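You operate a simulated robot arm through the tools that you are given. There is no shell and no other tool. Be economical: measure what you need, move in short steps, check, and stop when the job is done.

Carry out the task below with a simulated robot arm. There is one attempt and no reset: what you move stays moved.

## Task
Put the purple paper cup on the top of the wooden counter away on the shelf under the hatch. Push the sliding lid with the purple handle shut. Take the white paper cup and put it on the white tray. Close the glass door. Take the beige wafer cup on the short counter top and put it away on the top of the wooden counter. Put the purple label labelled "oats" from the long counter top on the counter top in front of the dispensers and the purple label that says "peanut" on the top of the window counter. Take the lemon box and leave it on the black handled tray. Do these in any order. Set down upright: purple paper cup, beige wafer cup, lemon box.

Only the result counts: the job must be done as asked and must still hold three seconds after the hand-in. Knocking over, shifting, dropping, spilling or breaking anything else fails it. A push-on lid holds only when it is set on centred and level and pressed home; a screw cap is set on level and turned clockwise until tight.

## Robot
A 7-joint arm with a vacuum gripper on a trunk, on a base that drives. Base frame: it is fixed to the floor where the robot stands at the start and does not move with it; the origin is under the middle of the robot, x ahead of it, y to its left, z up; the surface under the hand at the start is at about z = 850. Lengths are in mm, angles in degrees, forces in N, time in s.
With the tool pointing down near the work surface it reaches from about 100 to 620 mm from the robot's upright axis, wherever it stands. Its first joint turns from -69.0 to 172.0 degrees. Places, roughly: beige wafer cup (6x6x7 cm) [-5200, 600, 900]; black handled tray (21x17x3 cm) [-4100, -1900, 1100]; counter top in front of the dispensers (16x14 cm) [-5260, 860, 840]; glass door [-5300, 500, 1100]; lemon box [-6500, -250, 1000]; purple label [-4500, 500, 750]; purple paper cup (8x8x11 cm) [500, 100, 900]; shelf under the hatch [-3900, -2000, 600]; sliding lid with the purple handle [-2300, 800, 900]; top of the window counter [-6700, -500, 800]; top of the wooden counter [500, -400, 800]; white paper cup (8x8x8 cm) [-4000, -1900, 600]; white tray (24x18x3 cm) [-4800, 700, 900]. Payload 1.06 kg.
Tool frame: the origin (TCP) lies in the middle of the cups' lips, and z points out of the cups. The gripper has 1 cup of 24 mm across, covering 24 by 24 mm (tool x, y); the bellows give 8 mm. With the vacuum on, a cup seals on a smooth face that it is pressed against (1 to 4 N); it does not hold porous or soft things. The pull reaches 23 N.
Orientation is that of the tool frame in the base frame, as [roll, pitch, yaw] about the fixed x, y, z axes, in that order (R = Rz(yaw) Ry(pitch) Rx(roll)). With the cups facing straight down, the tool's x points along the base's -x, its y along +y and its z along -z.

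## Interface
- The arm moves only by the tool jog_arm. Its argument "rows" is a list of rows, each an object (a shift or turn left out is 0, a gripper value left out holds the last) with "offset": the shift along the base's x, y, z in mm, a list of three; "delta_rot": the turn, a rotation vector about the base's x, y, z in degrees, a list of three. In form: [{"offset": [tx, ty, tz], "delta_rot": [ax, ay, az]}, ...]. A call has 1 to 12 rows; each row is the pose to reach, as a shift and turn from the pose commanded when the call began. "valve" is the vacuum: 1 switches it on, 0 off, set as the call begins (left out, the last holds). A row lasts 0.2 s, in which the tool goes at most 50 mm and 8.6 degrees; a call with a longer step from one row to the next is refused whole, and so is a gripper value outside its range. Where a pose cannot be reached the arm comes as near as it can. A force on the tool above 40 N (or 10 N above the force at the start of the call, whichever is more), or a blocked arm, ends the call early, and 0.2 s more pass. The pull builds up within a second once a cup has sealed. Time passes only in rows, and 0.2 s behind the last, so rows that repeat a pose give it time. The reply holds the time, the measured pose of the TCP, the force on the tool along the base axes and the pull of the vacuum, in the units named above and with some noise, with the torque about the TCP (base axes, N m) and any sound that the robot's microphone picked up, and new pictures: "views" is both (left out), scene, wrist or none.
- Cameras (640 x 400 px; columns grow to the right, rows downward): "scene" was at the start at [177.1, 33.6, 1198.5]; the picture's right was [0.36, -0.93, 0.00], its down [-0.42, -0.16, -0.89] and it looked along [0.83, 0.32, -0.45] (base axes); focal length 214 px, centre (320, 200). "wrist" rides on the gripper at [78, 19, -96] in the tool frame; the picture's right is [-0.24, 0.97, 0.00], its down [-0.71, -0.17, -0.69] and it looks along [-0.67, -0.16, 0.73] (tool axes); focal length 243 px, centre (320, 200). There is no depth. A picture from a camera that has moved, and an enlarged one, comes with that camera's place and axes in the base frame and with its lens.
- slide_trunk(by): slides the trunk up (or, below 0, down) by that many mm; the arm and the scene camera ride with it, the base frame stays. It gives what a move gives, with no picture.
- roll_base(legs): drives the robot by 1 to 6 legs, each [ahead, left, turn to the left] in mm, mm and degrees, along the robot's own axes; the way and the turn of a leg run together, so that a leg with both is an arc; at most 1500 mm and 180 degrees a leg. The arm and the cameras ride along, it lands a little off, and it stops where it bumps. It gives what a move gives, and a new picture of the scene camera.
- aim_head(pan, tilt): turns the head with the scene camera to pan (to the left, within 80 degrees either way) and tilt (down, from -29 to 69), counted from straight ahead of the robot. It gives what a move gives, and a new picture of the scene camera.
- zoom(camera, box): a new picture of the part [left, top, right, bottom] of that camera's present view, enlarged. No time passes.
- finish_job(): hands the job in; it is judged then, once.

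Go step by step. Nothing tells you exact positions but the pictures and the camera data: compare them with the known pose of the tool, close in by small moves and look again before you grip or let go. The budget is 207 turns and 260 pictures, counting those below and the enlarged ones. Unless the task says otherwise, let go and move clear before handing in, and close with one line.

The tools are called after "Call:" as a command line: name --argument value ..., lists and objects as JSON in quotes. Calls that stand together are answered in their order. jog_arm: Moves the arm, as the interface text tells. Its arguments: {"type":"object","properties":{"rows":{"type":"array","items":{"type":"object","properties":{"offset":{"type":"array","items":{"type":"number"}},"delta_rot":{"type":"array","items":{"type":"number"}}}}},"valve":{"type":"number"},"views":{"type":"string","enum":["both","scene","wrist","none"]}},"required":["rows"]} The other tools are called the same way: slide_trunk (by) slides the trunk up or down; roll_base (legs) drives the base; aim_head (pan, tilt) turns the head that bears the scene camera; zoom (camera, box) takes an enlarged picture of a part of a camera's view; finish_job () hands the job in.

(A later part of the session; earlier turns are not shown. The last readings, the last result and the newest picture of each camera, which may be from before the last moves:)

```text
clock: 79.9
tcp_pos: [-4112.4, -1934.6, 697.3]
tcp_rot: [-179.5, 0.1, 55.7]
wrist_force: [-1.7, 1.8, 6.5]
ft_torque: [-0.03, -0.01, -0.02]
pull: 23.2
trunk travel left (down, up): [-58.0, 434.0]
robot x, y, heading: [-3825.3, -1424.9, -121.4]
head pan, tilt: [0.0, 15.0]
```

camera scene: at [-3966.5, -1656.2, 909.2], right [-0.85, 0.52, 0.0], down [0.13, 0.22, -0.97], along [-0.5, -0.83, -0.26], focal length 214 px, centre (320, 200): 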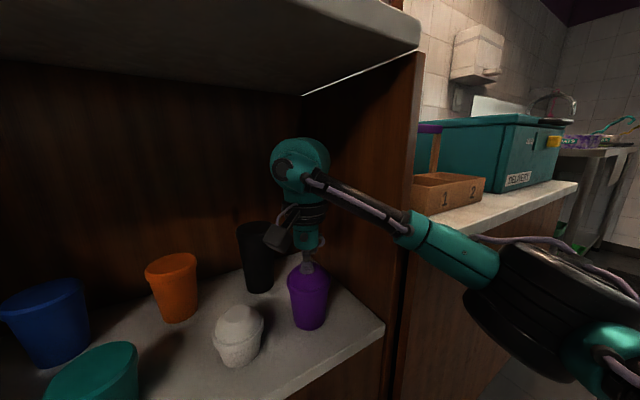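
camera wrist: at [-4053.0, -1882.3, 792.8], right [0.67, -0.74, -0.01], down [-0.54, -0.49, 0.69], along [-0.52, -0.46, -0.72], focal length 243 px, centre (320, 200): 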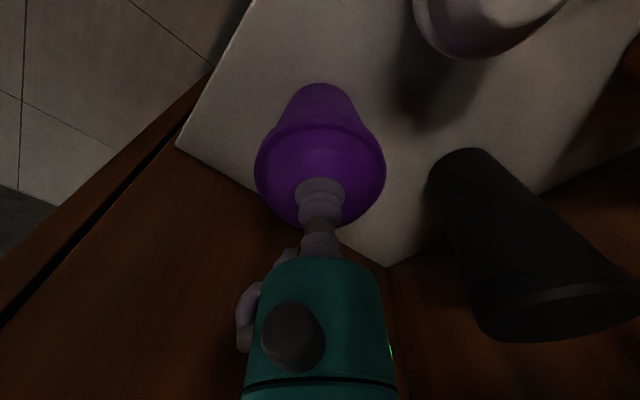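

Call:
jog_arm --rows '[{"offset": [0, 0, 0]}, {"offset": [0, 0, 0]}, {"offset": [0, 0, 0]}, {"offset": [0, 0, 0]}]' --valve 0 --views "none"

Call:
jog_arm --rows '[{"offset": [0, 0, 5]}, {"offset": [0, 0, 15]}, {"offset": [0, 0, 30]}, {"offset": [0, 0, 30]}]'

```text
clock: 80.9
tcp_pos: [-4112.1, -1936.6, 697.8]
tcp_rot: [-179.5, 0.1, 55.6]
wrist_force: [-1.1, 1.4, 6.3]
ft_torque: [-0.04, -0.02, -0.01]
pull: 0.1
trunk travel left (down, up): [-58.0, 434.0]
robot x, y, heading: [-3828.9, -1426.3, -121.2]
head pan, tilt: [0.0, 15.0]
```

```text
clock: 81.9
tcp_pos: [-4114.5, -1936.0, 726.2]
tcp_rot: [-179.5, 0.0, 55.6]
wrist_force: [-0.3, -0.4, 0.8]
ft_torque: [-0.01, 0.0, 0.01]
pull: 0.1
trunk travel left (down, up): [-58.0, 434.0]
robot x, y, heading: [-3827.7, -1422.4, -121.3]
head pan, tilt: [0.0, 15.0]
camera scene: at [-3967.0, -1657.2, 908.7], right [-0.85, 0.52, 0.0], down [0.13, 0.22, -0.97], along [-0.5, -0.82, -0.26], focal length 214 px, centre (320, 200)
camera wrist: at [-4053.1, -1883.3, 822.3], right [0.67, -0.74, -0.01], down [-0.54, -0.49, 0.69], along [-0.51, -0.46, -0.73], focal length 243 px, centre (320, 200)
```

scene: 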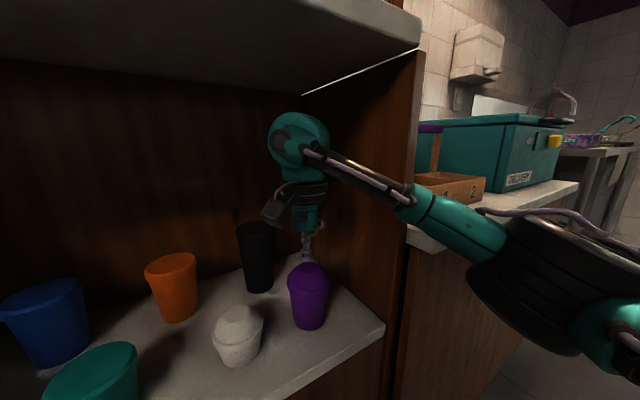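
wrist: 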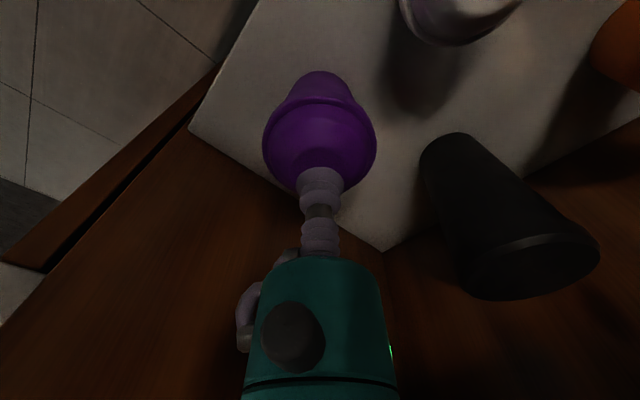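

Purple cup stands well on the shelf. The white cup is at about (−3998, −1940), dome top z≈665; move over it.

Call:
jog_arm --rows '[{"offset": [0, 0, 10]}, {"offset": [30, 0, 10]}, {"offset": [60, 0, 10]}, {"offset": [90, -2, 10]}, {"offset": [116, -4, 0]}, {"offset": [116, -4, -20]}, {"offset": [116, -4, -20]}]'

Call:
zoom --camera "wrist" --box '[240, 40, 400, 200]'

```text
clock: 83.5
tcp_pos: [-3994.5, -1940.8, 706.3]
tcp_rot: [-179.4, 0.1, 55.6]
wrist_force: [0.0, 0.3, 0.2]
ft_torque: [-0.03, 0.01, 0.03]
pull: 0.0
trunk travel left (down, up): [-58.0, 434.0]
robot x, y, heading: [-3828.2, -1427.3, -121.4]
head pan, tilt: [0.0, 15.0]
camera scene: at [-3967.0, -1657.3, 908.7], right [-0.85, 0.52, 0.0], down [0.13, 0.22, -0.97], along [-0.5, -0.82, -0.26], focal length 214 px, centre (320, 200)
camera wrist: at [-3936.3, -1888.1, 802.3], right [0.67, -0.74, -0.01], down [-0.54, -0.49, 0.69], along [-0.51, -0.46, -0.73], focal length 243 px, centre (320, 200)
```

scene: 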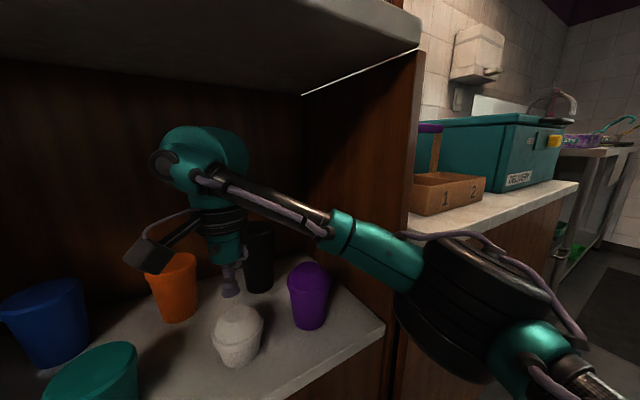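
wrist: 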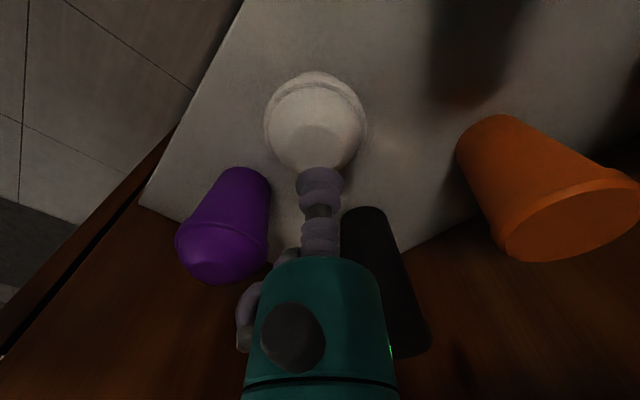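

```text
2.50 times, centred on (320, 120) of wrist
camera zoom: at [-3936.3, -1888.1, 802.3], right [0.67, -0.74, -0.01], down [-0.54, -0.49, 0.69], along [-0.51, -0.46, -0.73], focal length 606 px, centre (320, 400)
```

zoom: 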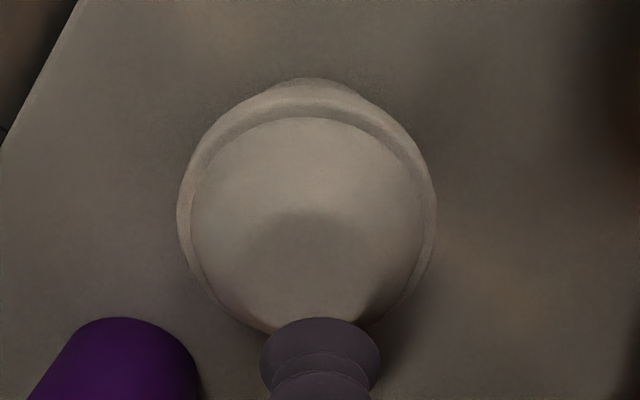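

Align by ~4 mm and descend with vacuum on.

Call:
jog_arm --rows '[{"offset": [-1, 4, -15]}, {"offset": [-1, 4, -28]}, {"offset": [-1, 4, -35]}, {"offset": [-1, 4, -38]}, {"offset": [-1, 4, -38]}]' --valve 1 --views "wrist"

```text
clock: 84.7
tcp_pos: [-3997.6, -1935.9, 669.6]
tcp_rot: [-179.6, 0.2, 55.6]
wrist_force: [-1.5, 2.7, 14.6]
ft_torque: [-0.01, -0.08, 0.01]
pull: 23.0
trunk travel left (down, up): [-58.0, 434.0]
robot x, y, heading: [-3829.6, -1426.7, -121.5]
head pan, tilt: [0.0, 15.0]
camera wrist: at [-3939.1, -1882.3, 765.4], right [0.67, -0.74, -0.01], down [-0.54, -0.49, 0.69], along [-0.51, -0.46, -0.72], focal length 243 px, centre (320, 200)
```

wrist: 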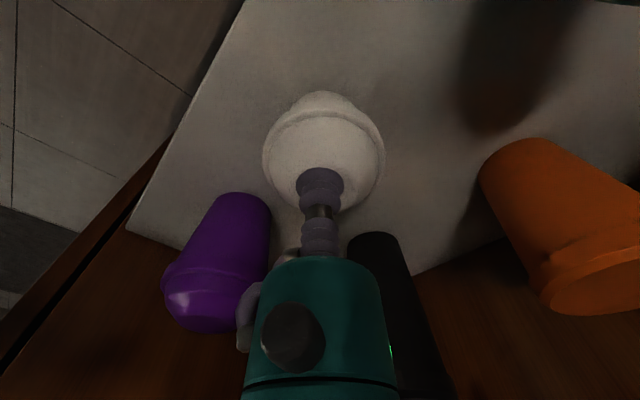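

Sealed on the white cup. Lift and back straight out (+y) with the base.

Call:
jog_arm --rows '[{"offset": [0, 0, 10]}, {"offset": [0, 0, 35]}, {"offset": [0, 0, 62]}, {"offset": [0, 0, 62]}]' --views "none"

Call:
roll_base --legs '[[-137, -82, 0], [-300, -180, 0]]'

Call:
slide_trunk --by 290

Call:
aim_head --pan 10 --tilt 30

```text
clock: 85.7
tcp_pos: [-3997.9, -1936.5, 733.1]
tcp_rot: [-179.5, 0.1, 55.6]
wrist_force: [-0.3, 0.4, -1.1]
ft_torque: [0.05, 0.0, 0.04]
pull: 22.9
trunk travel left (down, up): [-58.0, 434.0]
robot x, y, heading: [-3826.3, -1428.3, -121.6]
head pan, tilt: [0.0, 15.0]
```

```text
clock: 89.0
tcp_pos: [-3999.3, -1438.4, 732.1]
tcp_rot: [-179.5, 0.1, 55.7]
wrist_force: [0.1, 0.5, -1.1]
ft_torque: [0.03, -0.02, -0.01]
pull: 22.5
trunk travel left (down, up): [-58.0, 434.0]
robot x, y, heading: [-3826.1, -929.1, -121.8]
head pan, tilt: [0.0, 15.0]
camera scene: at [-3967.5, -1157.8, 908.7], right [-0.85, 0.52, 0.0], down [0.13, 0.22, -0.97], along [-0.5, -0.82, -0.26], focal length 214 px, centre (320, 200)
```

scene: 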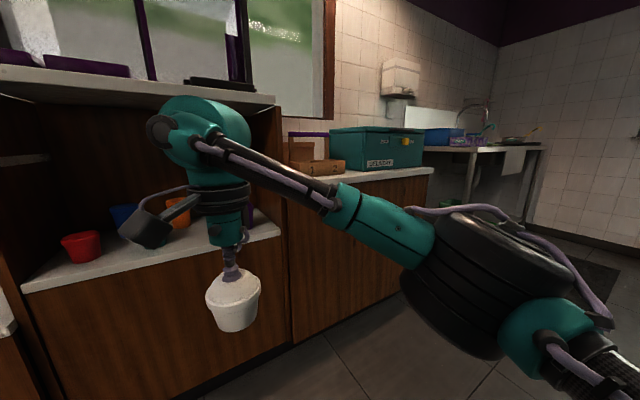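

```text
clock: 91.9
tcp_pos: [-3998.8, -1437.0, 1022.2]
tcp_rot: [-179.5, 0.1, 55.5]
wrist_force: [0.2, -0.1, -2.3]
ft_torque: [-0.01, -0.02, 0.0]
pull: 22.7
trunk travel left (down, up): [-348.0, 144.0]
robot x, y, heading: [-3828.2, -927.3, -121.4]
head pan, tilt: [0.0, 15.0]
```

```text
clock: 92.7
tcp_pos: [-3999.4, -1436.5, 1023.3]
tcp_rot: [-179.5, 0.0, 55.7]
wrist_force: [0.2, 0.0, -1.8]
ft_torque: [0.01, -0.03, -0.02]
pull: 23.5
trunk travel left (down, up): [-348.0, 144.0]
robot x, y, heading: [-3828.8, -929.9, -121.7]
head pan, tilt: [10.0, 30.0]
camera scene: at [-3906.8, -1088.4, 1191.4], right [-0.93, 0.37, 0.0], down [0.18, 0.46, -0.87], along [-0.32, -0.81, -0.5], focal length 214 px, centre (320, 200)
```

scene: 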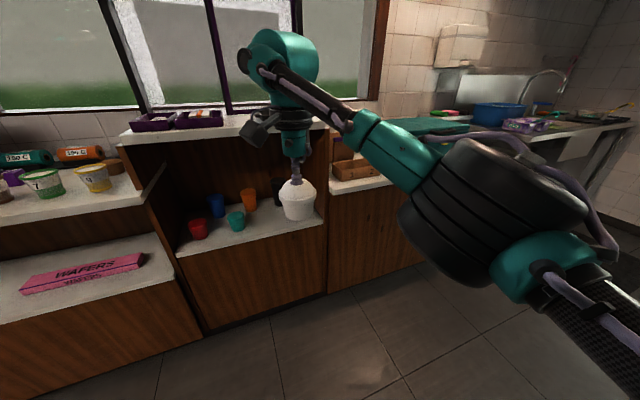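

Now carry the white cup to the white tray: draw the arm in, turn to face +y and drive across the aisle.

Call:
jog_arm --rows '[{"offset": [20, 32, 15]}, {"offset": [40, 64, 30]}, {"offset": [60, 96, 40]}, {"offset": [60, 96, 40]}]' --views "none"

Call:
roll_base --legs '[[0, 0, -148], [450, 950, 0]]'

Call:
aim_head --pan 35 --tilt 20

Call:
aim_head --pan -30 --tilt 20

```text
clock: 93.7
tcp_pos: [-3939.7, -1338.5, 1066.0]
tcp_rot: [-179.5, 0.1, 55.5]
wrist_force: [-0.5, 0.3, -1.2]
ft_torque: [0.0, -0.03, -0.02]
pull: 22.9
trunk travel left (down, up): [-348.0, 144.0]
robot x, y, heading: [-3828.3, -923.9, -121.7]
head pan, tilt: [10.0, 30.0]
```

```text
clock: 108.6
tcp_pos: [-4840.9, -0.3, 1064.1]
tcp_rot: [-179.5, 0.1, -96.5]
wrist_force: [-0.5, -0.5, -1.0]
ft_torque: [-0.01, 0.01, 0.02]
pull: 22.7
trunk travel left (down, up): [-348.0, 144.0]
robot x, y, heading: [-4746.1, -417.5, 86.4]
head pan, tilt: [10.0, 30.0]
camera scene: at [-4750.0, -236.1, 1191.4], right [0.99, 0.11, 0.0], down [0.06, -0.5, -0.87], along [-0.1, 0.86, -0.5], focal length 214 px, centre (320, 200)
```

scene: 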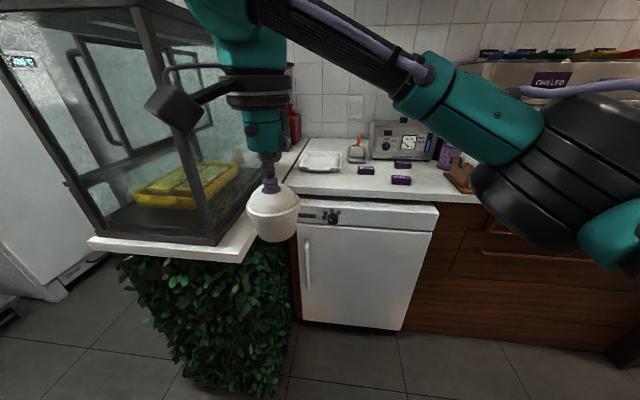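

```text
clock: 109.5
tcp_pos: [-4840.0, 0.0, 1066.1]
tcp_rot: [-179.5, 0.1, -96.5]
wrist_force: [-0.5, 0.1, -0.9]
ft_torque: [-0.05, -0.01, 0.0]
pull: 22.6
trunk travel left (down, up): [-348.0, 144.0]
robot x, y, heading: [-4745.3, -417.4, 86.7]
head pan, tilt: [35.0, 20.0]
camera scene: at [-4788.3, -246.6, 1207.4], right [0.85, 0.52, 0.0], down [0.18, -0.29, -0.94], along [-0.49, 0.8, -0.34], focal length 214 px, centre (320, 200)
```

scene: 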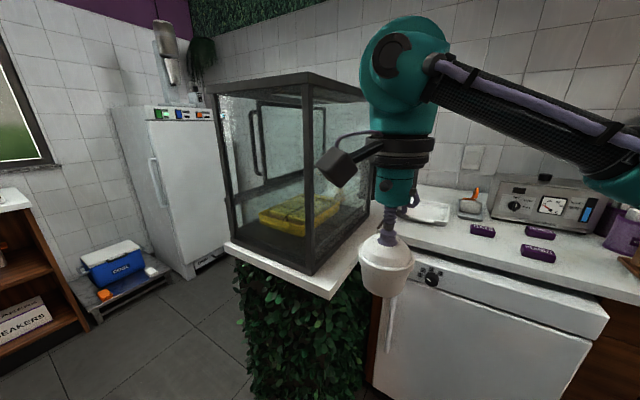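

```text
clock: 110.8
tcp_pos: [-4840.9, 0.3, 1064.7]
tcp_rot: [-179.4, 0.1, -96.5]
wrist_force: [1.3, 0.0, -1.1]
ft_torque: [-0.01, 0.01, 0.01]
pull: 23.1
trunk travel left (down, up): [-348.0, 144.0]
robot x, y, heading: [-4745.8, -414.8, 86.4]
head pan, tilt: [-30.0, 20.0]
camera scene: at [-4688.4, -248.3, 1207.4], right [0.83, -0.55, 0.0], down [-0.19, -0.29, -0.94], along [0.52, 0.78, -0.34], focal length 214 px, centre (320, 200)
```

scene: 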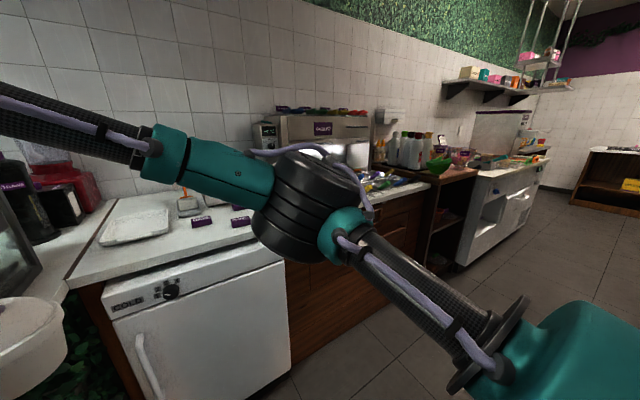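

The white tray is on the long counter beyond the dishwasher, near (−4850, 660). Approach while keeping right of the glass case.

Call:
roll_base --legs '[[300, -110, 3]]'

Call:
aim_head --pan 10 --tilt 25

Call:
zoom --camera "scene" --box '[220, 120, 500, 300]'

```text
clock: 113.0
tcp_pos: [-4738.4, 291.1, 1066.5]
tcp_rot: [-179.6, 0.2, -93.6]
wrist_force: [-0.6, 0.2, -1.9]
ft_torque: [0.02, 0.02, 0.01]
pull: 23.1
trunk travel left (down, up): [-348.0, 144.0]
robot x, y, heading: [-4623.1, -118.1, 89.4]
head pan, tilt: [-30.0, 20.0]
camera scene: at [-4573.5, 51.0, 1207.4], right [0.86, -0.51, 0.0], down [-0.17, -0.29, -0.94], along [0.48, 0.81, -0.34], focal length 214 px, centre (320, 200)
```

scene: 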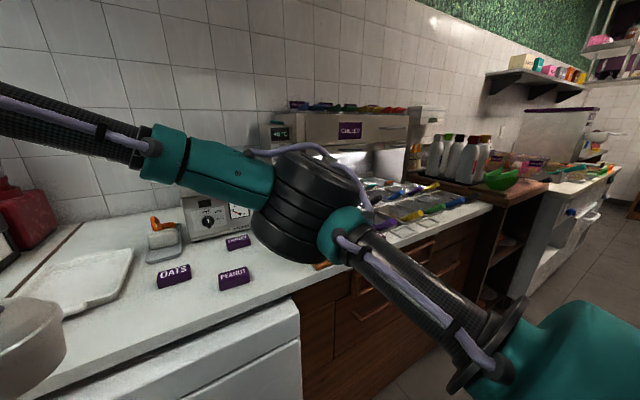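

```text
clock: 114.0
tcp_pos: [-4738.0, 290.5, 1065.0]
tcp_rot: [-179.5, 0.1, -93.6]
wrist_force: [0.7, 0.2, -1.4]
ft_torque: [-0.02, 0.02, 0.0]
pull: 23.7
trunk travel left (down, up): [-348.0, 144.0]
robot x, y, heading: [-4623.5, -119.9, 89.2]
head pan, tilt: [10.0, 25.0]
camera scene: at [-4636.0, 61.4, 1199.4], right [0.99, 0.16, 0.0], down [0.07, -0.42, -0.91], along [-0.15, 0.89, -0.42], focal length 214 px, centre (320, 200)
```

scene: 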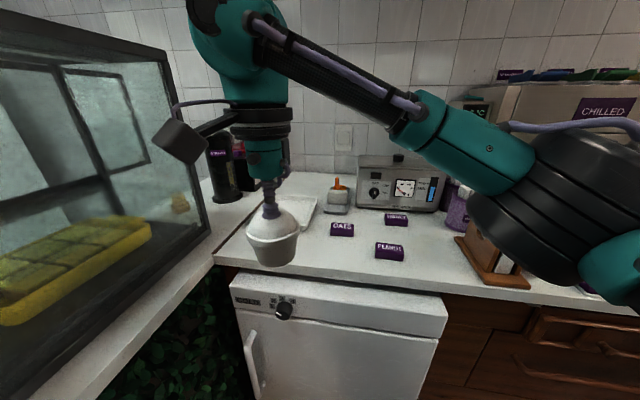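

```text
2.22 times, centred on (360, 210) of scene
camera zoom: at [-4636.0, 61.4, 1199.4], right [0.99, 0.16, 0.0], down [0.07, -0.42, -0.91], along [-0.15, 0.89, -0.42], focal length 477 px, centre (231, 178)
```

zoom: 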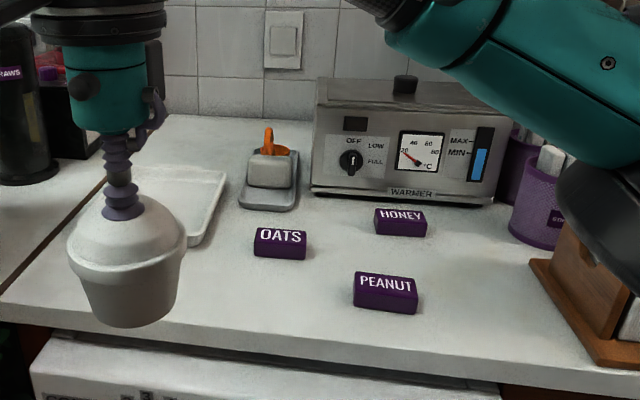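

Labels OATS, PEANUT, HONEY are visible. Advance the base to reach the tray.

Call:
roll_base --legs '[[240, 25, 0]]'

Call:
aim_head --pan 25 --tilt 40

```text
clock: 115.8
tcp_pos: [-4761.5, 529.6, 1064.8]
tcp_rot: [-179.6, 0.1, -93.5]
wrist_force: [1.1, -0.2, -2.3]
ft_torque: [-0.01, -0.03, -0.03]
pull: 22.6
trunk travel left (down, up): [-348.0, 144.0]
robot x, y, heading: [-4643.2, 119.7, 89.7]
head pan, tilt: [10.0, 25.0]
camera scene: at [-4658.4, 300.6, 1199.3], right [0.99, 0.16, 0.0], down [0.07, -0.42, -0.91], along [-0.15, 0.89, -0.42], focal length 214 px, centre (320, 200)
```

scene: 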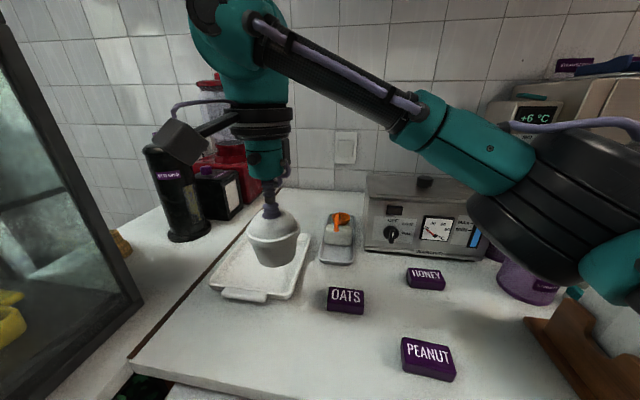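

```text
clock: 116.6
tcp_pos: [-4761.8, 528.8, 1065.6]
tcp_rot: [-179.6, 0.2, -93.6]
wrist_force: [-0.5, 1.1, -1.0]
ft_torque: [-0.03, 0.03, 0.01]
pull: 22.9
trunk travel left (down, up): [-348.0, 144.0]
robot x, y, heading: [-4646.6, 117.1, 89.7]
head pan, tilt: [25.0, 40.0]
camera scene: at [-4678.3, 286.7, 1176.1], right [0.91, 0.41, 0.0], down [0.27, -0.58, -0.77], along [-0.32, 0.7, -0.64], focal length 214 px, centre (320, 200)
```

scene: 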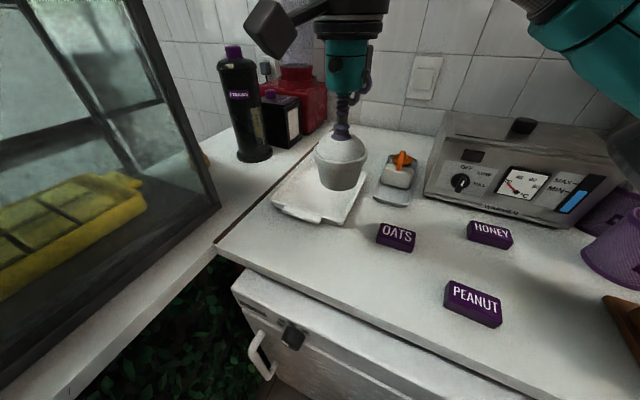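

Move the cup over the tray centre, still high, and check with the wrist camera.

Call:
jog_arm --rows '[{"offset": [-25, 36, -12]}, {"offset": [-50, 72, -25]}, {"offset": [-75, 108, -40]}, {"offset": [-93, 132, -55]}, {"offset": [-93, 132, -70]}, {"offset": [-93, 132, -70]}]'

```text
clock: 118.0
tcp_pos: [-4813.6, 615.2, 1032.1]
tcp_rot: [-179.5, 0.1, -93.5]
wrist_force: [0.1, 0.2, -1.7]
ft_torque: [-0.02, 0.01, -0.02]
pull: 23.6
out of reach, approached as far as the arm can: row 3, 4, 5, 6
trunk travel left (down, up): [-348.0, 144.0]
robot x, y, heading: [-4645.9, 115.1, 89.4]
head pan, tilt: [25.0, 40.0]
camera scene: at [-4678.4, 286.7, 1176.0], right [0.91, 0.41, 0.0], down [0.27, -0.59, -0.77], along [-0.32, 0.7, -0.64], focal length 214 px, centre (320, 200)
camera wrist: at [-4838.7, 538.8, 1128.1], right [-0.96, 0.29, -0.01], down [0.21, 0.7, 0.69], along [0.21, 0.66, -0.73], focal length 243 px, centre (320, 200)
```

scene: 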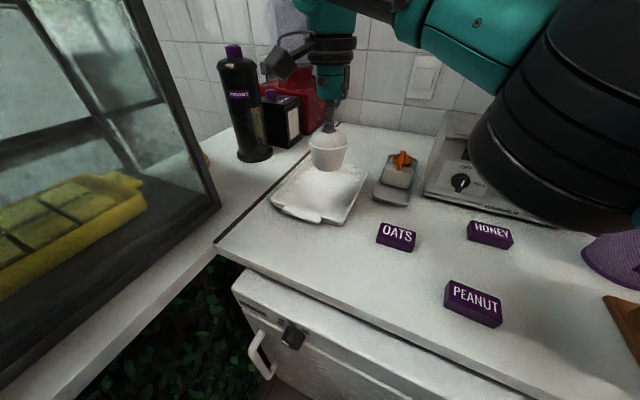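
wrist: 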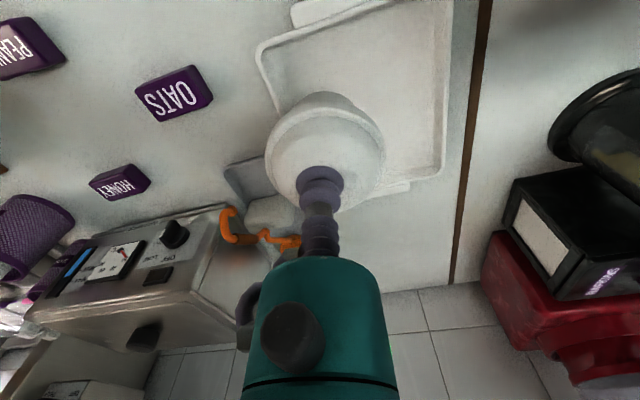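

Tray centre is about (−4850, 637). Advance the base a little for reach, then move and lower.

Call:
roll_base --legs '[[50, 0, 0]]'

Call:
jog_arm --rows '[{"offset": [-18, -16, -15]}, {"offset": [-36, -30, -30]}, {"offset": [-36, -30, -50]}, {"offset": [-36, -30, -60]}, {"offset": [-36, -30, -60]}]'

```text
clock: 118.9
tcp_pos: [-4813.6, 666.7, 1031.9]
tcp_rot: [-179.4, 0.1, -93.3]
wrist_force: [0.5, 0.1, -1.1]
ft_torque: [0.0, 0.0, -0.01]
pull: 23.2
trunk travel left (down, up): [-348.0, 144.0]
robot x, y, heading: [-4641.3, 166.4, 89.5]
head pan, tilt: [25.0, 40.0]
camera scene: at [-4678.2, 337.7, 1175.9], right [0.91, 0.42, 0.0], down [0.27, -0.59, -0.77], along [-0.32, 0.7, -0.64], focal length 214 px, centre (320, 200)
```

scene: 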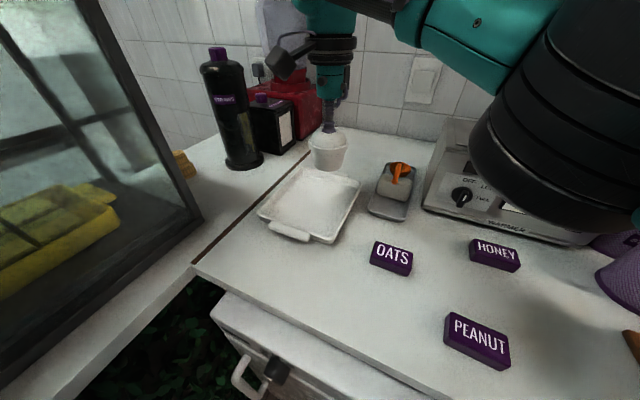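

```text
clock: 120.1
tcp_pos: [-4847.0, 637.8, 974.7]
tcp_rot: [-179.6, 0.2, -93.4]
wrist_force: [-0.3, -0.6, -1.4]
ft_torque: [-0.01, -0.01, 0.01]
pull: 22.8
out of reach, approached as far as the arm can: row 2, 3, 4, 5
trunk travel left (down, up): [-348.0, 144.0]
robot x, y, heading: [-4644.4, 169.7, 89.6]
head pan, tilt: [25.0, 40.0]
camera scene: at [-4678.2, 337.0, 1176.0], right [0.91, 0.42, 0.0], down [0.27, -0.58, -0.77], along [-0.32, 0.7, -0.64], focal length 214 px, centre (320, 200)
camera wrist: at [-4872.0, 560.4, 1070.2], right [-0.96, 0.29, -0.01], down [0.21, 0.69, 0.69], along [0.21, 0.66, -0.73], focal length 243 px, centre (320, 200)
```

scene: 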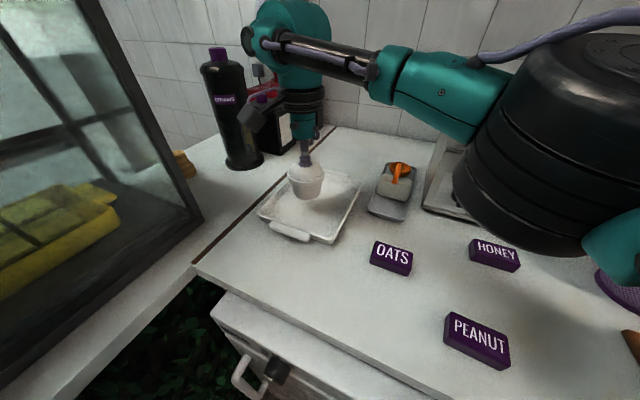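
wrist: 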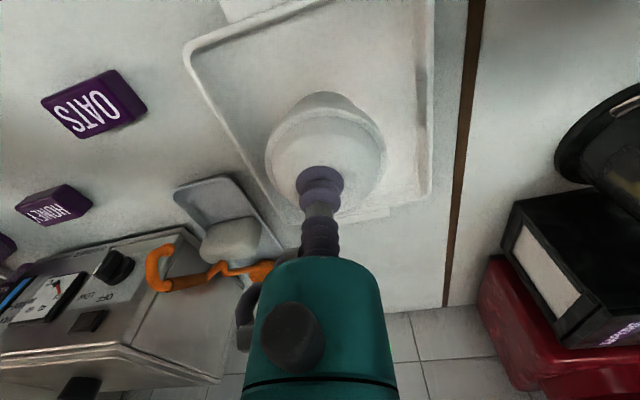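

The cup is centred over the tray. Lower slowly until contact.

Call:
jog_arm --rows '[{"offset": [0, 0, -8]}, {"offset": [0, 0, -14]}, {"offset": [0, 0, -18]}, {"offset": [0, 0, -22]}, {"offset": [0, 0, -22]}]' --views "none"

```text
clock: 121.3
tcp_pos: [-4845.3, 639.0, 952.0]
tcp_rot: [-179.6, 0.1, -93.5]
wrist_force: [0.2, -0.5, -2.0]
ft_torque: [0.03, 0.01, -0.01]
pull: 23.4
trunk travel left (down, up): [-348.0, 144.0]
robot x, y, heading: [-4644.6, 165.5, 89.5]
head pan, tilt: [25.0, 40.0]
```

Call:
jog_arm --rows '[{"offset": [0, 0, -4]}, {"offset": [0, 0, -8]}, {"offset": [0, 0, -12]}, {"offset": [0, 0, -12]}]'

```text
clock: 122.3
tcp_pos: [-4847.2, 638.5, 939.8]
tcp_rot: [-179.5, 0.0, -93.4]
wrist_force: [-0.1, 0.6, -1.1]
ft_torque: [-0.02, -0.01, -0.01]
pull: 23.0
trunk travel left (down, up): [-348.0, 144.0]
robot x, y, heading: [-4649.3, 168.9, 89.5]
head pan, tilt: [25.0, 40.0]
camera scene: at [-4678.2, 337.0, 1176.0], right [0.91, 0.42, 0.0], down [0.27, -0.58, -0.77], along [-0.32, 0.7, -0.64], focal length 214 px, centre (320, 200)
camera wrist: at [-4872.6, 561.1, 1035.8], right [-0.96, 0.29, -0.01], down [0.21, 0.7, 0.69], along [0.21, 0.66, -0.73], focal length 243 px, centre (320, 200)
```

scene: 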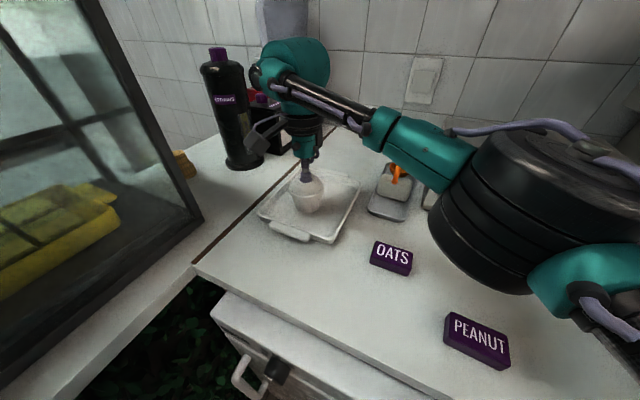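
wrist: 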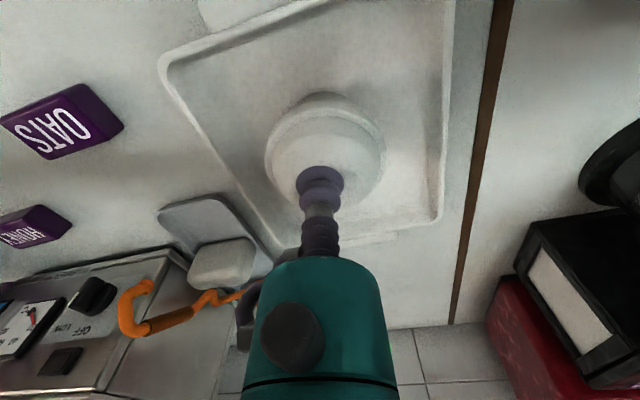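

Call:
jog_arm --rows '[{"offset": [0, 0, -4]}, {"offset": [0, 0, -8]}, {"offset": [0, 0, -12]}, {"offset": [0, 0, -12]}]' --views "none"

```text
clock: 123.3
tcp_pos: [-4846.0, 638.6, 928.0]
tcp_rot: [-179.4, 0.1, -93.4]
wrist_force: [-1.0, -0.7, -1.2]
ft_torque: [-0.02, 0.01, -0.03]
pull: 22.3
trunk travel left (down, up): [-348.0, 144.0]
robot x, y, heading: [-4645.1, 170.3, 89.9]
head pan, tilt: [25.0, 40.0]
```

Call:
jog_arm --rows '[{"offset": [0, 0, -3]}, {"offset": [0, 0, -6]}, {"offset": [0, 0, -9]}, {"offset": [0, 0, -9]}]'

```text
clock: 124.3
tcp_pos: [-4845.7, 635.8, 919.0]
tcp_rot: [-179.6, 0.3, -93.4]
wrist_force: [0.7, 5.1, 20.7]
ft_torque: [0.04, 0.08, 0.0]
pull: 23.0
trunk travel left (down, up): [-348.0, 144.0]
robot x, y, heading: [-4648.4, 170.6, 89.6]
head pan, tilt: [25.0, 40.0]
camera scene: at [-4677.6, 336.3, 1176.2], right [0.91, 0.42, 0.0], down [0.27, -0.58, -0.77], along [-0.32, 0.7, -0.64], focal length 214 px, centre (320, 200)
camera wrist: at [-4871.1, 559.5, 1014.2], right [-0.96, 0.29, -0.01], down [0.21, 0.69, 0.69], along [0.21, 0.66, -0.72], focal length 243 px, centre (320, 200)
```

scene: 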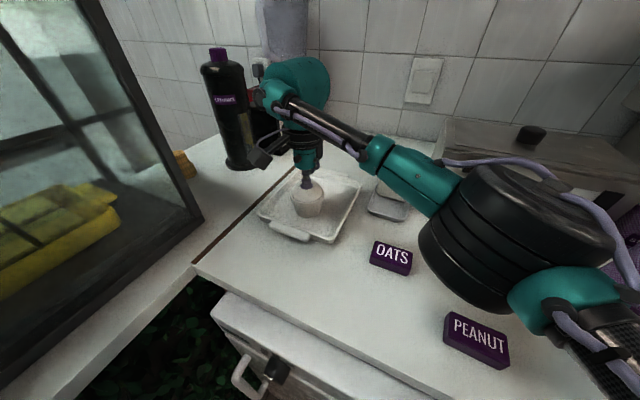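
wrist: 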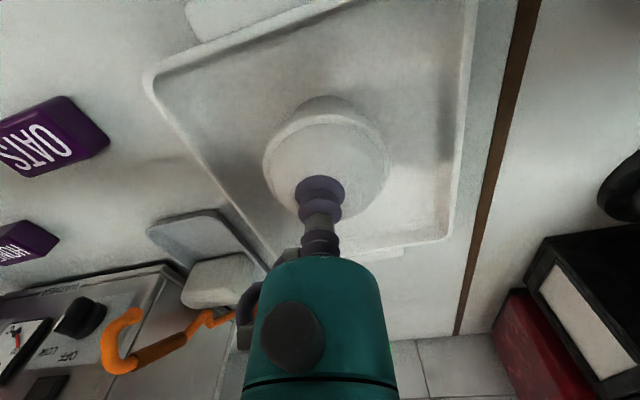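

Contact on the tray floor. Relieve a little, vent, and rise.

Call:
jog_arm --rows '[{"offset": [0, 0, 1.5]}, {"offset": [0, 0, 2]}, {"offset": [0, 0, 2]}]' --views "none"

Call:
jog_arm --rows '[{"offset": [0, 0, 0]}, {"offset": [0, 0, 0]}, {"offset": [0, 0, 0]}, {"offset": [0, 0, 0]}]' --valve 0 --views "none"

Call:
jog_arm --rows '[{"offset": [0, 0, 6]}, {"offset": [0, 0, 20]}, {"offset": [0, 0, 50]}, {"offset": [0, 0, 80]}, {"offset": [0, 0, 80]}]'

```text
clock: 125.1
tcp_pos: [-4845.8, 635.5, 918.3]
tcp_rot: [-179.5, 0.0, -93.3]
wrist_force: [-0.6, 0.6, -1.1]
ft_torque: [-0.01, -0.01, 0.01]
pull: 22.2
trunk travel left (down, up): [-348.0, 144.0]
robot x, y, heading: [-4645.4, 165.0, 89.6]
head pan, tilt: [25.0, 40.0]
```

```text
clock: 126.1
tcp_pos: [-4845.3, 636.4, 919.5]
tcp_rot: [-179.6, 0.0, -93.6]
wrist_force: [1.0, -0.2, 4.1]
ft_torque: [-0.02, 0.03, -0.02]
pull: 0.1
trunk travel left (down, up): [-348.0, 144.0]
robot x, y, heading: [-4641.5, 167.8, 89.5]
head pan, tilt: [25.0, 40.0]
```

```text
clock: 127.3
tcp_pos: [-4839.3, 642.0, 1001.8]
tcp_rot: [-179.5, 0.1, -93.5]
wrist_force: [-0.3, 0.3, 0.0]
ft_torque: [0.02, 0.0, 0.01]
pull: 0.0
out of reach, approached as far as the arm can: row 4, 5
trunk travel left (down, up): [-348.0, 144.0]
robot x, y, heading: [-4646.6, 171.2, 89.8]
head pan, tilt: [25.0, 40.0]
camera scene: at [-4678.3, 336.8, 1176.0], right [0.91, 0.42, 0.0], down [0.27, -0.58, -0.77], along [-0.32, 0.7, -0.64], focal length 214 px, centre (320, 200)
camera wrist: at [-4864.6, 564.1, 1098.4], right [-0.96, 0.29, -0.01], down [0.21, 0.7, 0.69], along [0.21, 0.66, -0.73], focal length 243 px, centre (320, 200)
```

scene: 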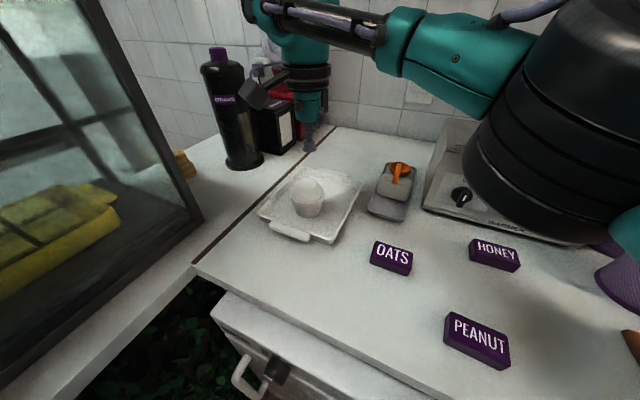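
wrist: 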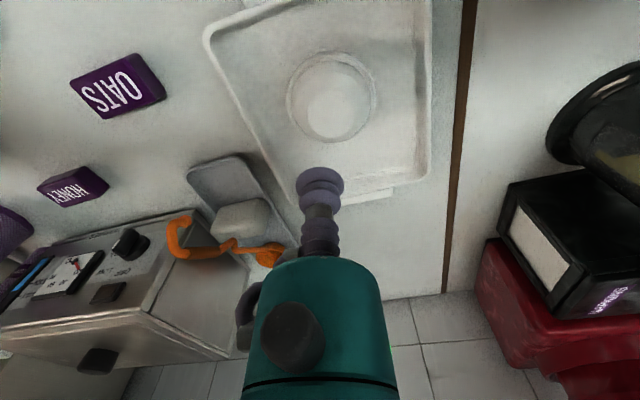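

White cup stands on the tray. Next the OATS label, near (−4655, 592); inspect its shape.

Call:
zoom --camera "scene" --box '[350, 215, 550, 375]'

Call:
zoom --camera "wrist" --box '[40, 20, 200, 220]'

```text
2.50 times, centred on (450, 295) of scene
camera zoom: at [-4678.3, 336.8, 1176.0], right [0.91, 0.42, 0.0], down [0.27, -0.58, -0.77], along [-0.32, 0.7, -0.64], focal length 536 px, centre (-5, -38)
```

zoom: 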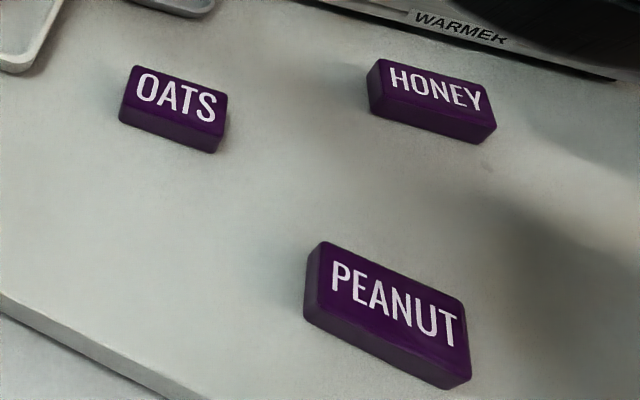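

```text
2.00 times, centred on (120, 120) of wrist
camera zoom: at [-4864.6, 564.1, 1098.4], right [-0.96, 0.29, -0.01], down [0.21, 0.7, 0.69], along [0.21, 0.66, -0.73], focal length 485 px, centre (720, 360)
```

zoom: 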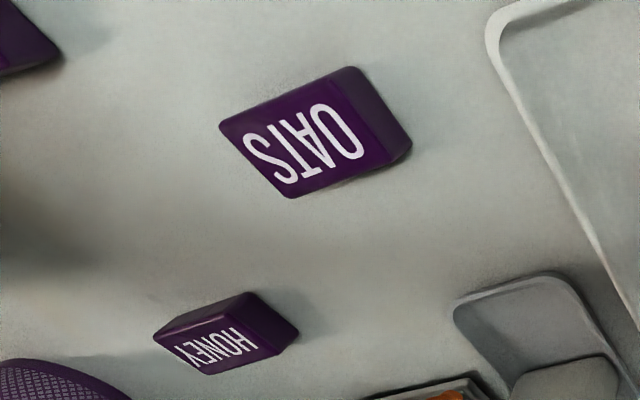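

Labels are flat blocks with lettering on top. Move above OATS.

Call:
jog_arm --rows '[{"offset": [45, -10, 0]}, {"offset": [90, -20, -10]}, {"offset": [135, -30, -20]}, {"offset": [170, -42, -40]}, {"offset": [190, -48, -80]}, {"offset": [190, -48, -90]}, {"offset": [190, -48, -90]}]' --views "wrist"

Call:
zoom --camera "wrist" --box '[220, 40, 420, 240]'

```text
clock: 128.9
tcp_pos: [-4647.8, 594.6, 909.2]
tcp_rot: [-179.5, 0.2, -93.5]
wrist_force: [-0.8, -0.1, -0.3]
ft_torque: [0.02, 0.03, 0.03]
pull: 0.0
trunk travel left (down, up): [-348.0, 144.0]
robot x, y, heading: [-4647.0, 172.4, 89.5]
head pan, tilt: [25.0, 40.0]
camera wrist: at [-4672.6, 517.3, 1005.9], right [-0.96, 0.29, -0.01], down [0.21, 0.7, 0.69], along [0.21, 0.66, -0.73], focal length 243 px, centre (320, 200)
```

wrist: 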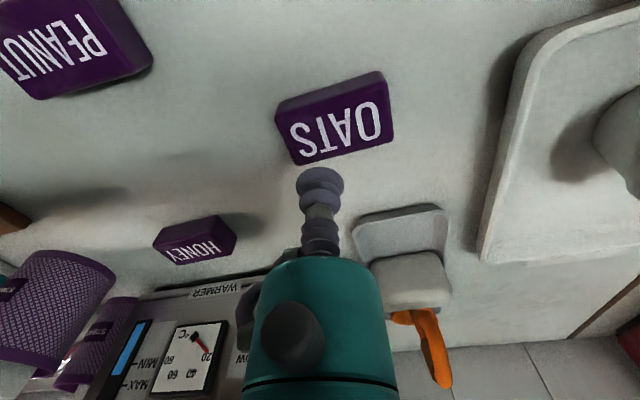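

```text
2.00 times, centred on (320, 140) of wrist
camera zoom: at [-4672.6, 517.3, 1005.9], right [-0.96, 0.29, -0.01], down [0.21, 0.7, 0.69], along [0.21, 0.66, -0.73], focal length 485 px, centre (320, 320)
```

zoom: 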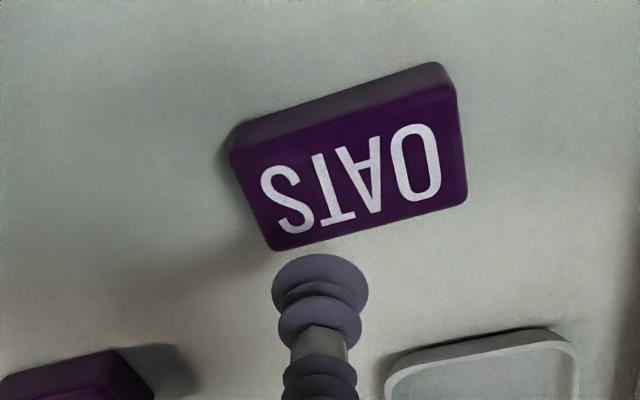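

Top-face centre ≈ (−4659, 592). Align and descend.

Call:
jog_arm --rows '[{"offset": [-11, -2.5, -20]}, {"offset": [-11, -2.5, -40]}, {"offset": [-11, -2.5, -48]}, {"offset": [-11, -2.5, -53]}, {"offset": [-11, -2.5, -56]}, {"offset": [-11, -2.5, -56]}]' --valve 1 --views "wrist"

```text
clock: 129.9
tcp_pos: [-4657.8, 594.5, 864.2]
tcp_rot: [-180.0, 1.0, -93.6]
wrist_force: [1.3, -3.0, 15.9]
ft_torque: [-0.03, -0.01, 0.03]
pull: 22.7
trunk travel left (down, up): [-348.0, 144.0]
robot x, y, heading: [-4643.8, 170.4, 89.6]
head pan, tilt: [25.0, 40.0]
stopped in row 4: the force on the tool passed its limit at 45 N (the readings are from after the stop); the commanded pose is now the measured one
camera wrist: at [-4683.9, 515.6, 959.9], right [-0.96, 0.29, 0.0], down [0.21, 0.68, 0.7], along [0.2, 0.67, -0.72], focal length 243 px, centre (320, 200)
```

wrist: 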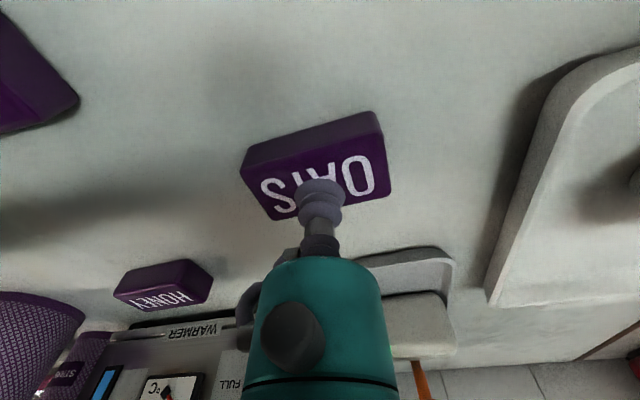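

OATS is held. Lift, draw in, and look left past the glass case to the dispensers.

Call:
jog_arm --rows '[{"offset": [0, 0, 20]}, {"offset": [0, 0, 60]}, {"offset": [0, 0, 105]}, {"offset": [0, 0, 150]}, {"offset": [0, -30, 180]}, {"offset": [0, -50, 200]}, {"offset": [0, -50, 200]}]' --views "none"

Call:
aim_head --pan 50 --tilt 20

```text
clock: 131.5
tcp_pos: [-4660.4, 547.4, 1065.6]
tcp_rot: [-179.8, 0.7, -93.5]
wrist_force: [0.0, -0.8, 0.0]
ft_torque: [0.0, -0.01, -0.02]
pull: 22.8
trunk travel left (down, up): [-348.0, 144.0]
robot x, y, heading: [-4644.6, 168.4, 89.4]
head pan, tilt: [25.0, 40.0]
```

```text
clock: 132.4
tcp_pos: [-4660.5, 547.5, 1065.4]
tcp_rot: [-179.9, 0.7, -93.6]
wrist_force: [-0.6, -0.1, -1.3]
ft_torque: [0.02, -0.01, 0.02]
pull: 23.1
trunk travel left (down, up): [-348.0, 144.0]
robot x, y, heading: [-4641.0, 168.2, 89.6]
head pan, tilt: [50.0, 20.0]
camera scene: at [-4713.5, 320.1, 1207.4], right [0.65, 0.76, 0.0], down [0.26, -0.22, -0.94], along [-0.71, 0.61, -0.34], focal length 214 px, centre (320, 200)
```

scene: 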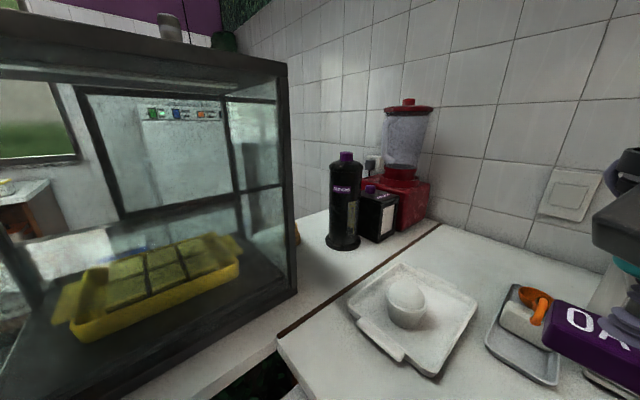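

The dispensers are at ~(−5110, 800); their front and the wafer cup (~(−5230, 667)) are best reached from the other side of the short counter. Drive around.

Call:
roll_base --legs '[[-520, 0, 0], [0, 1200, 0], [0, 0, -60]]'

Call:
aim_head --pan 15 --tilt 15

```text
clock: 148.4
tcp_pos: [-5529.9, -101.3, 1065.9]
tcp_rot: [-179.8, 0.7, -155.6]
wrist_force: [0.0, -0.1, -0.7]
ft_torque: [0.0, -0.01, 0.0]
pull: 23.3
trunk travel left (down, up): [-348.0, 144.0]
robot x, y, heading: [-5853.5, -294.8, 27.5]
head pan, tilt: [50.0, 20.0]
camera scene: at [-5754.5, -159.7, 1207.5], right [0.98, -0.22, 0.0], down [-0.07, -0.33, -0.94], along [0.2, 0.92, -0.34], focal length 214 px, centre (320, 200)
```

scene: 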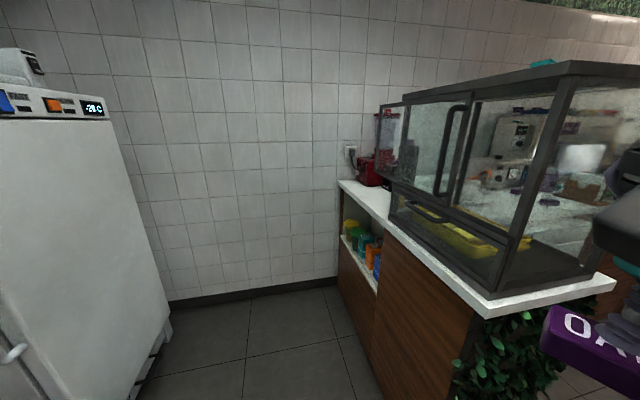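

```text
clock: 149.4
tcp_pos: [-5529.2, -103.0, 1065.2]
tcp_rot: [-179.8, 0.8, -155.6]
wrist_force: [-0.8, 0.7, -0.9]
ft_torque: [0.04, -0.01, -0.05]
pull: 22.5
trunk travel left (down, up): [-348.0, 144.0]
robot x, y, heading: [-5855.7, -293.3, 27.4]
head pan, tilt: [15.0, 15.0]
camera scene: at [-5705.9, -187.5, 1215.6], right [0.68, -0.74, 0.0], down [-0.19, -0.17, -0.97], along [0.71, 0.65, -0.26], focal length 214 px, centre (320, 200)
```

scene: 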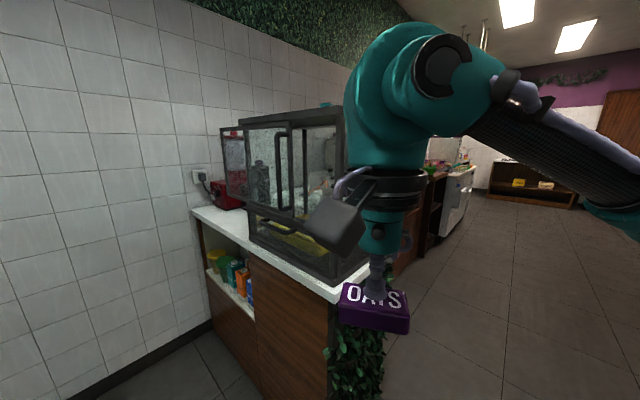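

The glass case's sliding/hinged door faces this side. Face +x and move along to view it closely.

Call:
roll_base --legs '[[0, 0, -27.5], [0, 750, 0]]'

Call:
aim_head --pan 0 --tilt 15

Call:
aim_head --pan 35 --tilt 25

```text
clock: 157.8
tcp_pos: [-5467.5, 466.8, 1065.0]
tcp_rot: [-179.8, 0.8, 176.3]
wrist_force: [0.2, -0.7, -0.7]
ft_torque: [0.01, 0.04, -0.02]
pull: 23.2
trunk travel left (down, up): [-348.0, 144.0]
robot x, y, heading: [-5847.7, 451.0, -0.6]
head pan, tilt: [15.0, 15.0]
camera scene: at [-5663.4, 475.1, 1215.6], right [0.25, -0.97, 0.0], down [-0.25, -0.06, -0.97], along [0.94, 0.24, -0.26], focal length 214 px, centre (320, 200)
```

scene: 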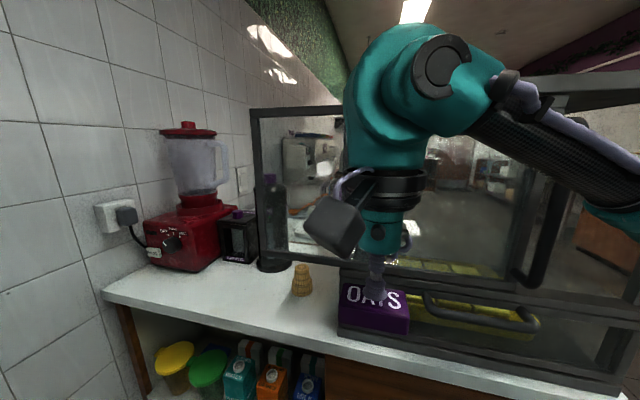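

```text
clock: 158.5
tcp_pos: [-5468.2, 467.4, 1065.7]
tcp_rot: [-179.8, 0.7, 176.3]
wrist_force: [-0.1, 0.1, -0.3]
ft_torque: [0.01, -0.03, -0.03]
pull: 23.0
trunk travel left (down, up): [-348.0, 144.0]
robot x, y, heading: [-5846.7, 454.4, -0.6]
head pan, tilt: [0.0, 15.0]
camera scene: at [-5660.5, 450.9, 1215.6], right [-0.01, -1.0, 0.0], down [-0.26, 0.0, -0.97], along [0.97, -0.01, -0.26], focal length 214 px, centre (320, 200)
```

scene: 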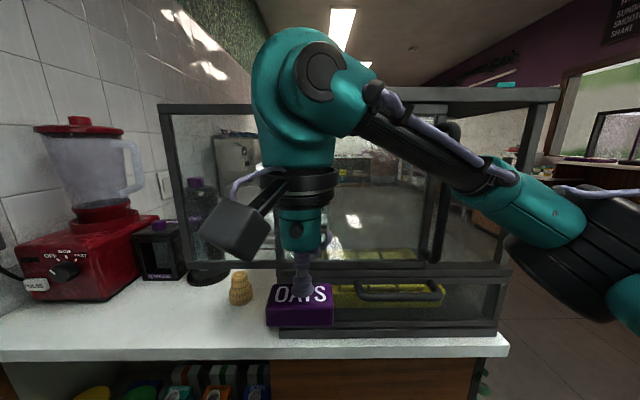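

```text
clock: 159.6
tcp_pos: [-5467.7, 466.3, 1065.2]
tcp_rot: [-179.8, 0.8, 176.3]
wrist_force: [0.9, -1.0, -0.1]
ft_torque: [-0.01, 0.03, 0.01]
pull: 22.8
trunk travel left (down, up): [-348.0, 144.0]
robot x, y, heading: [-5843.9, 453.5, -0.7]
head pan, tilt: [35.0, 25.0]
camera scene: at [-5677.8, 503.8, 1199.4], right [0.56, -0.83, 0.0], down [-0.35, -0.24, -0.91], along [0.75, 0.51, -0.42], focal length 214 px, centre (320, 200)
```

scene: 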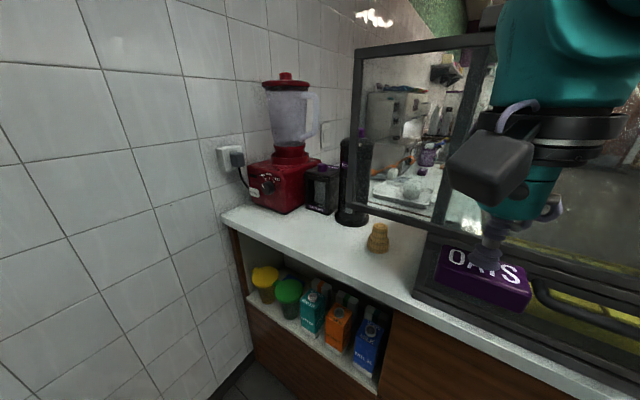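

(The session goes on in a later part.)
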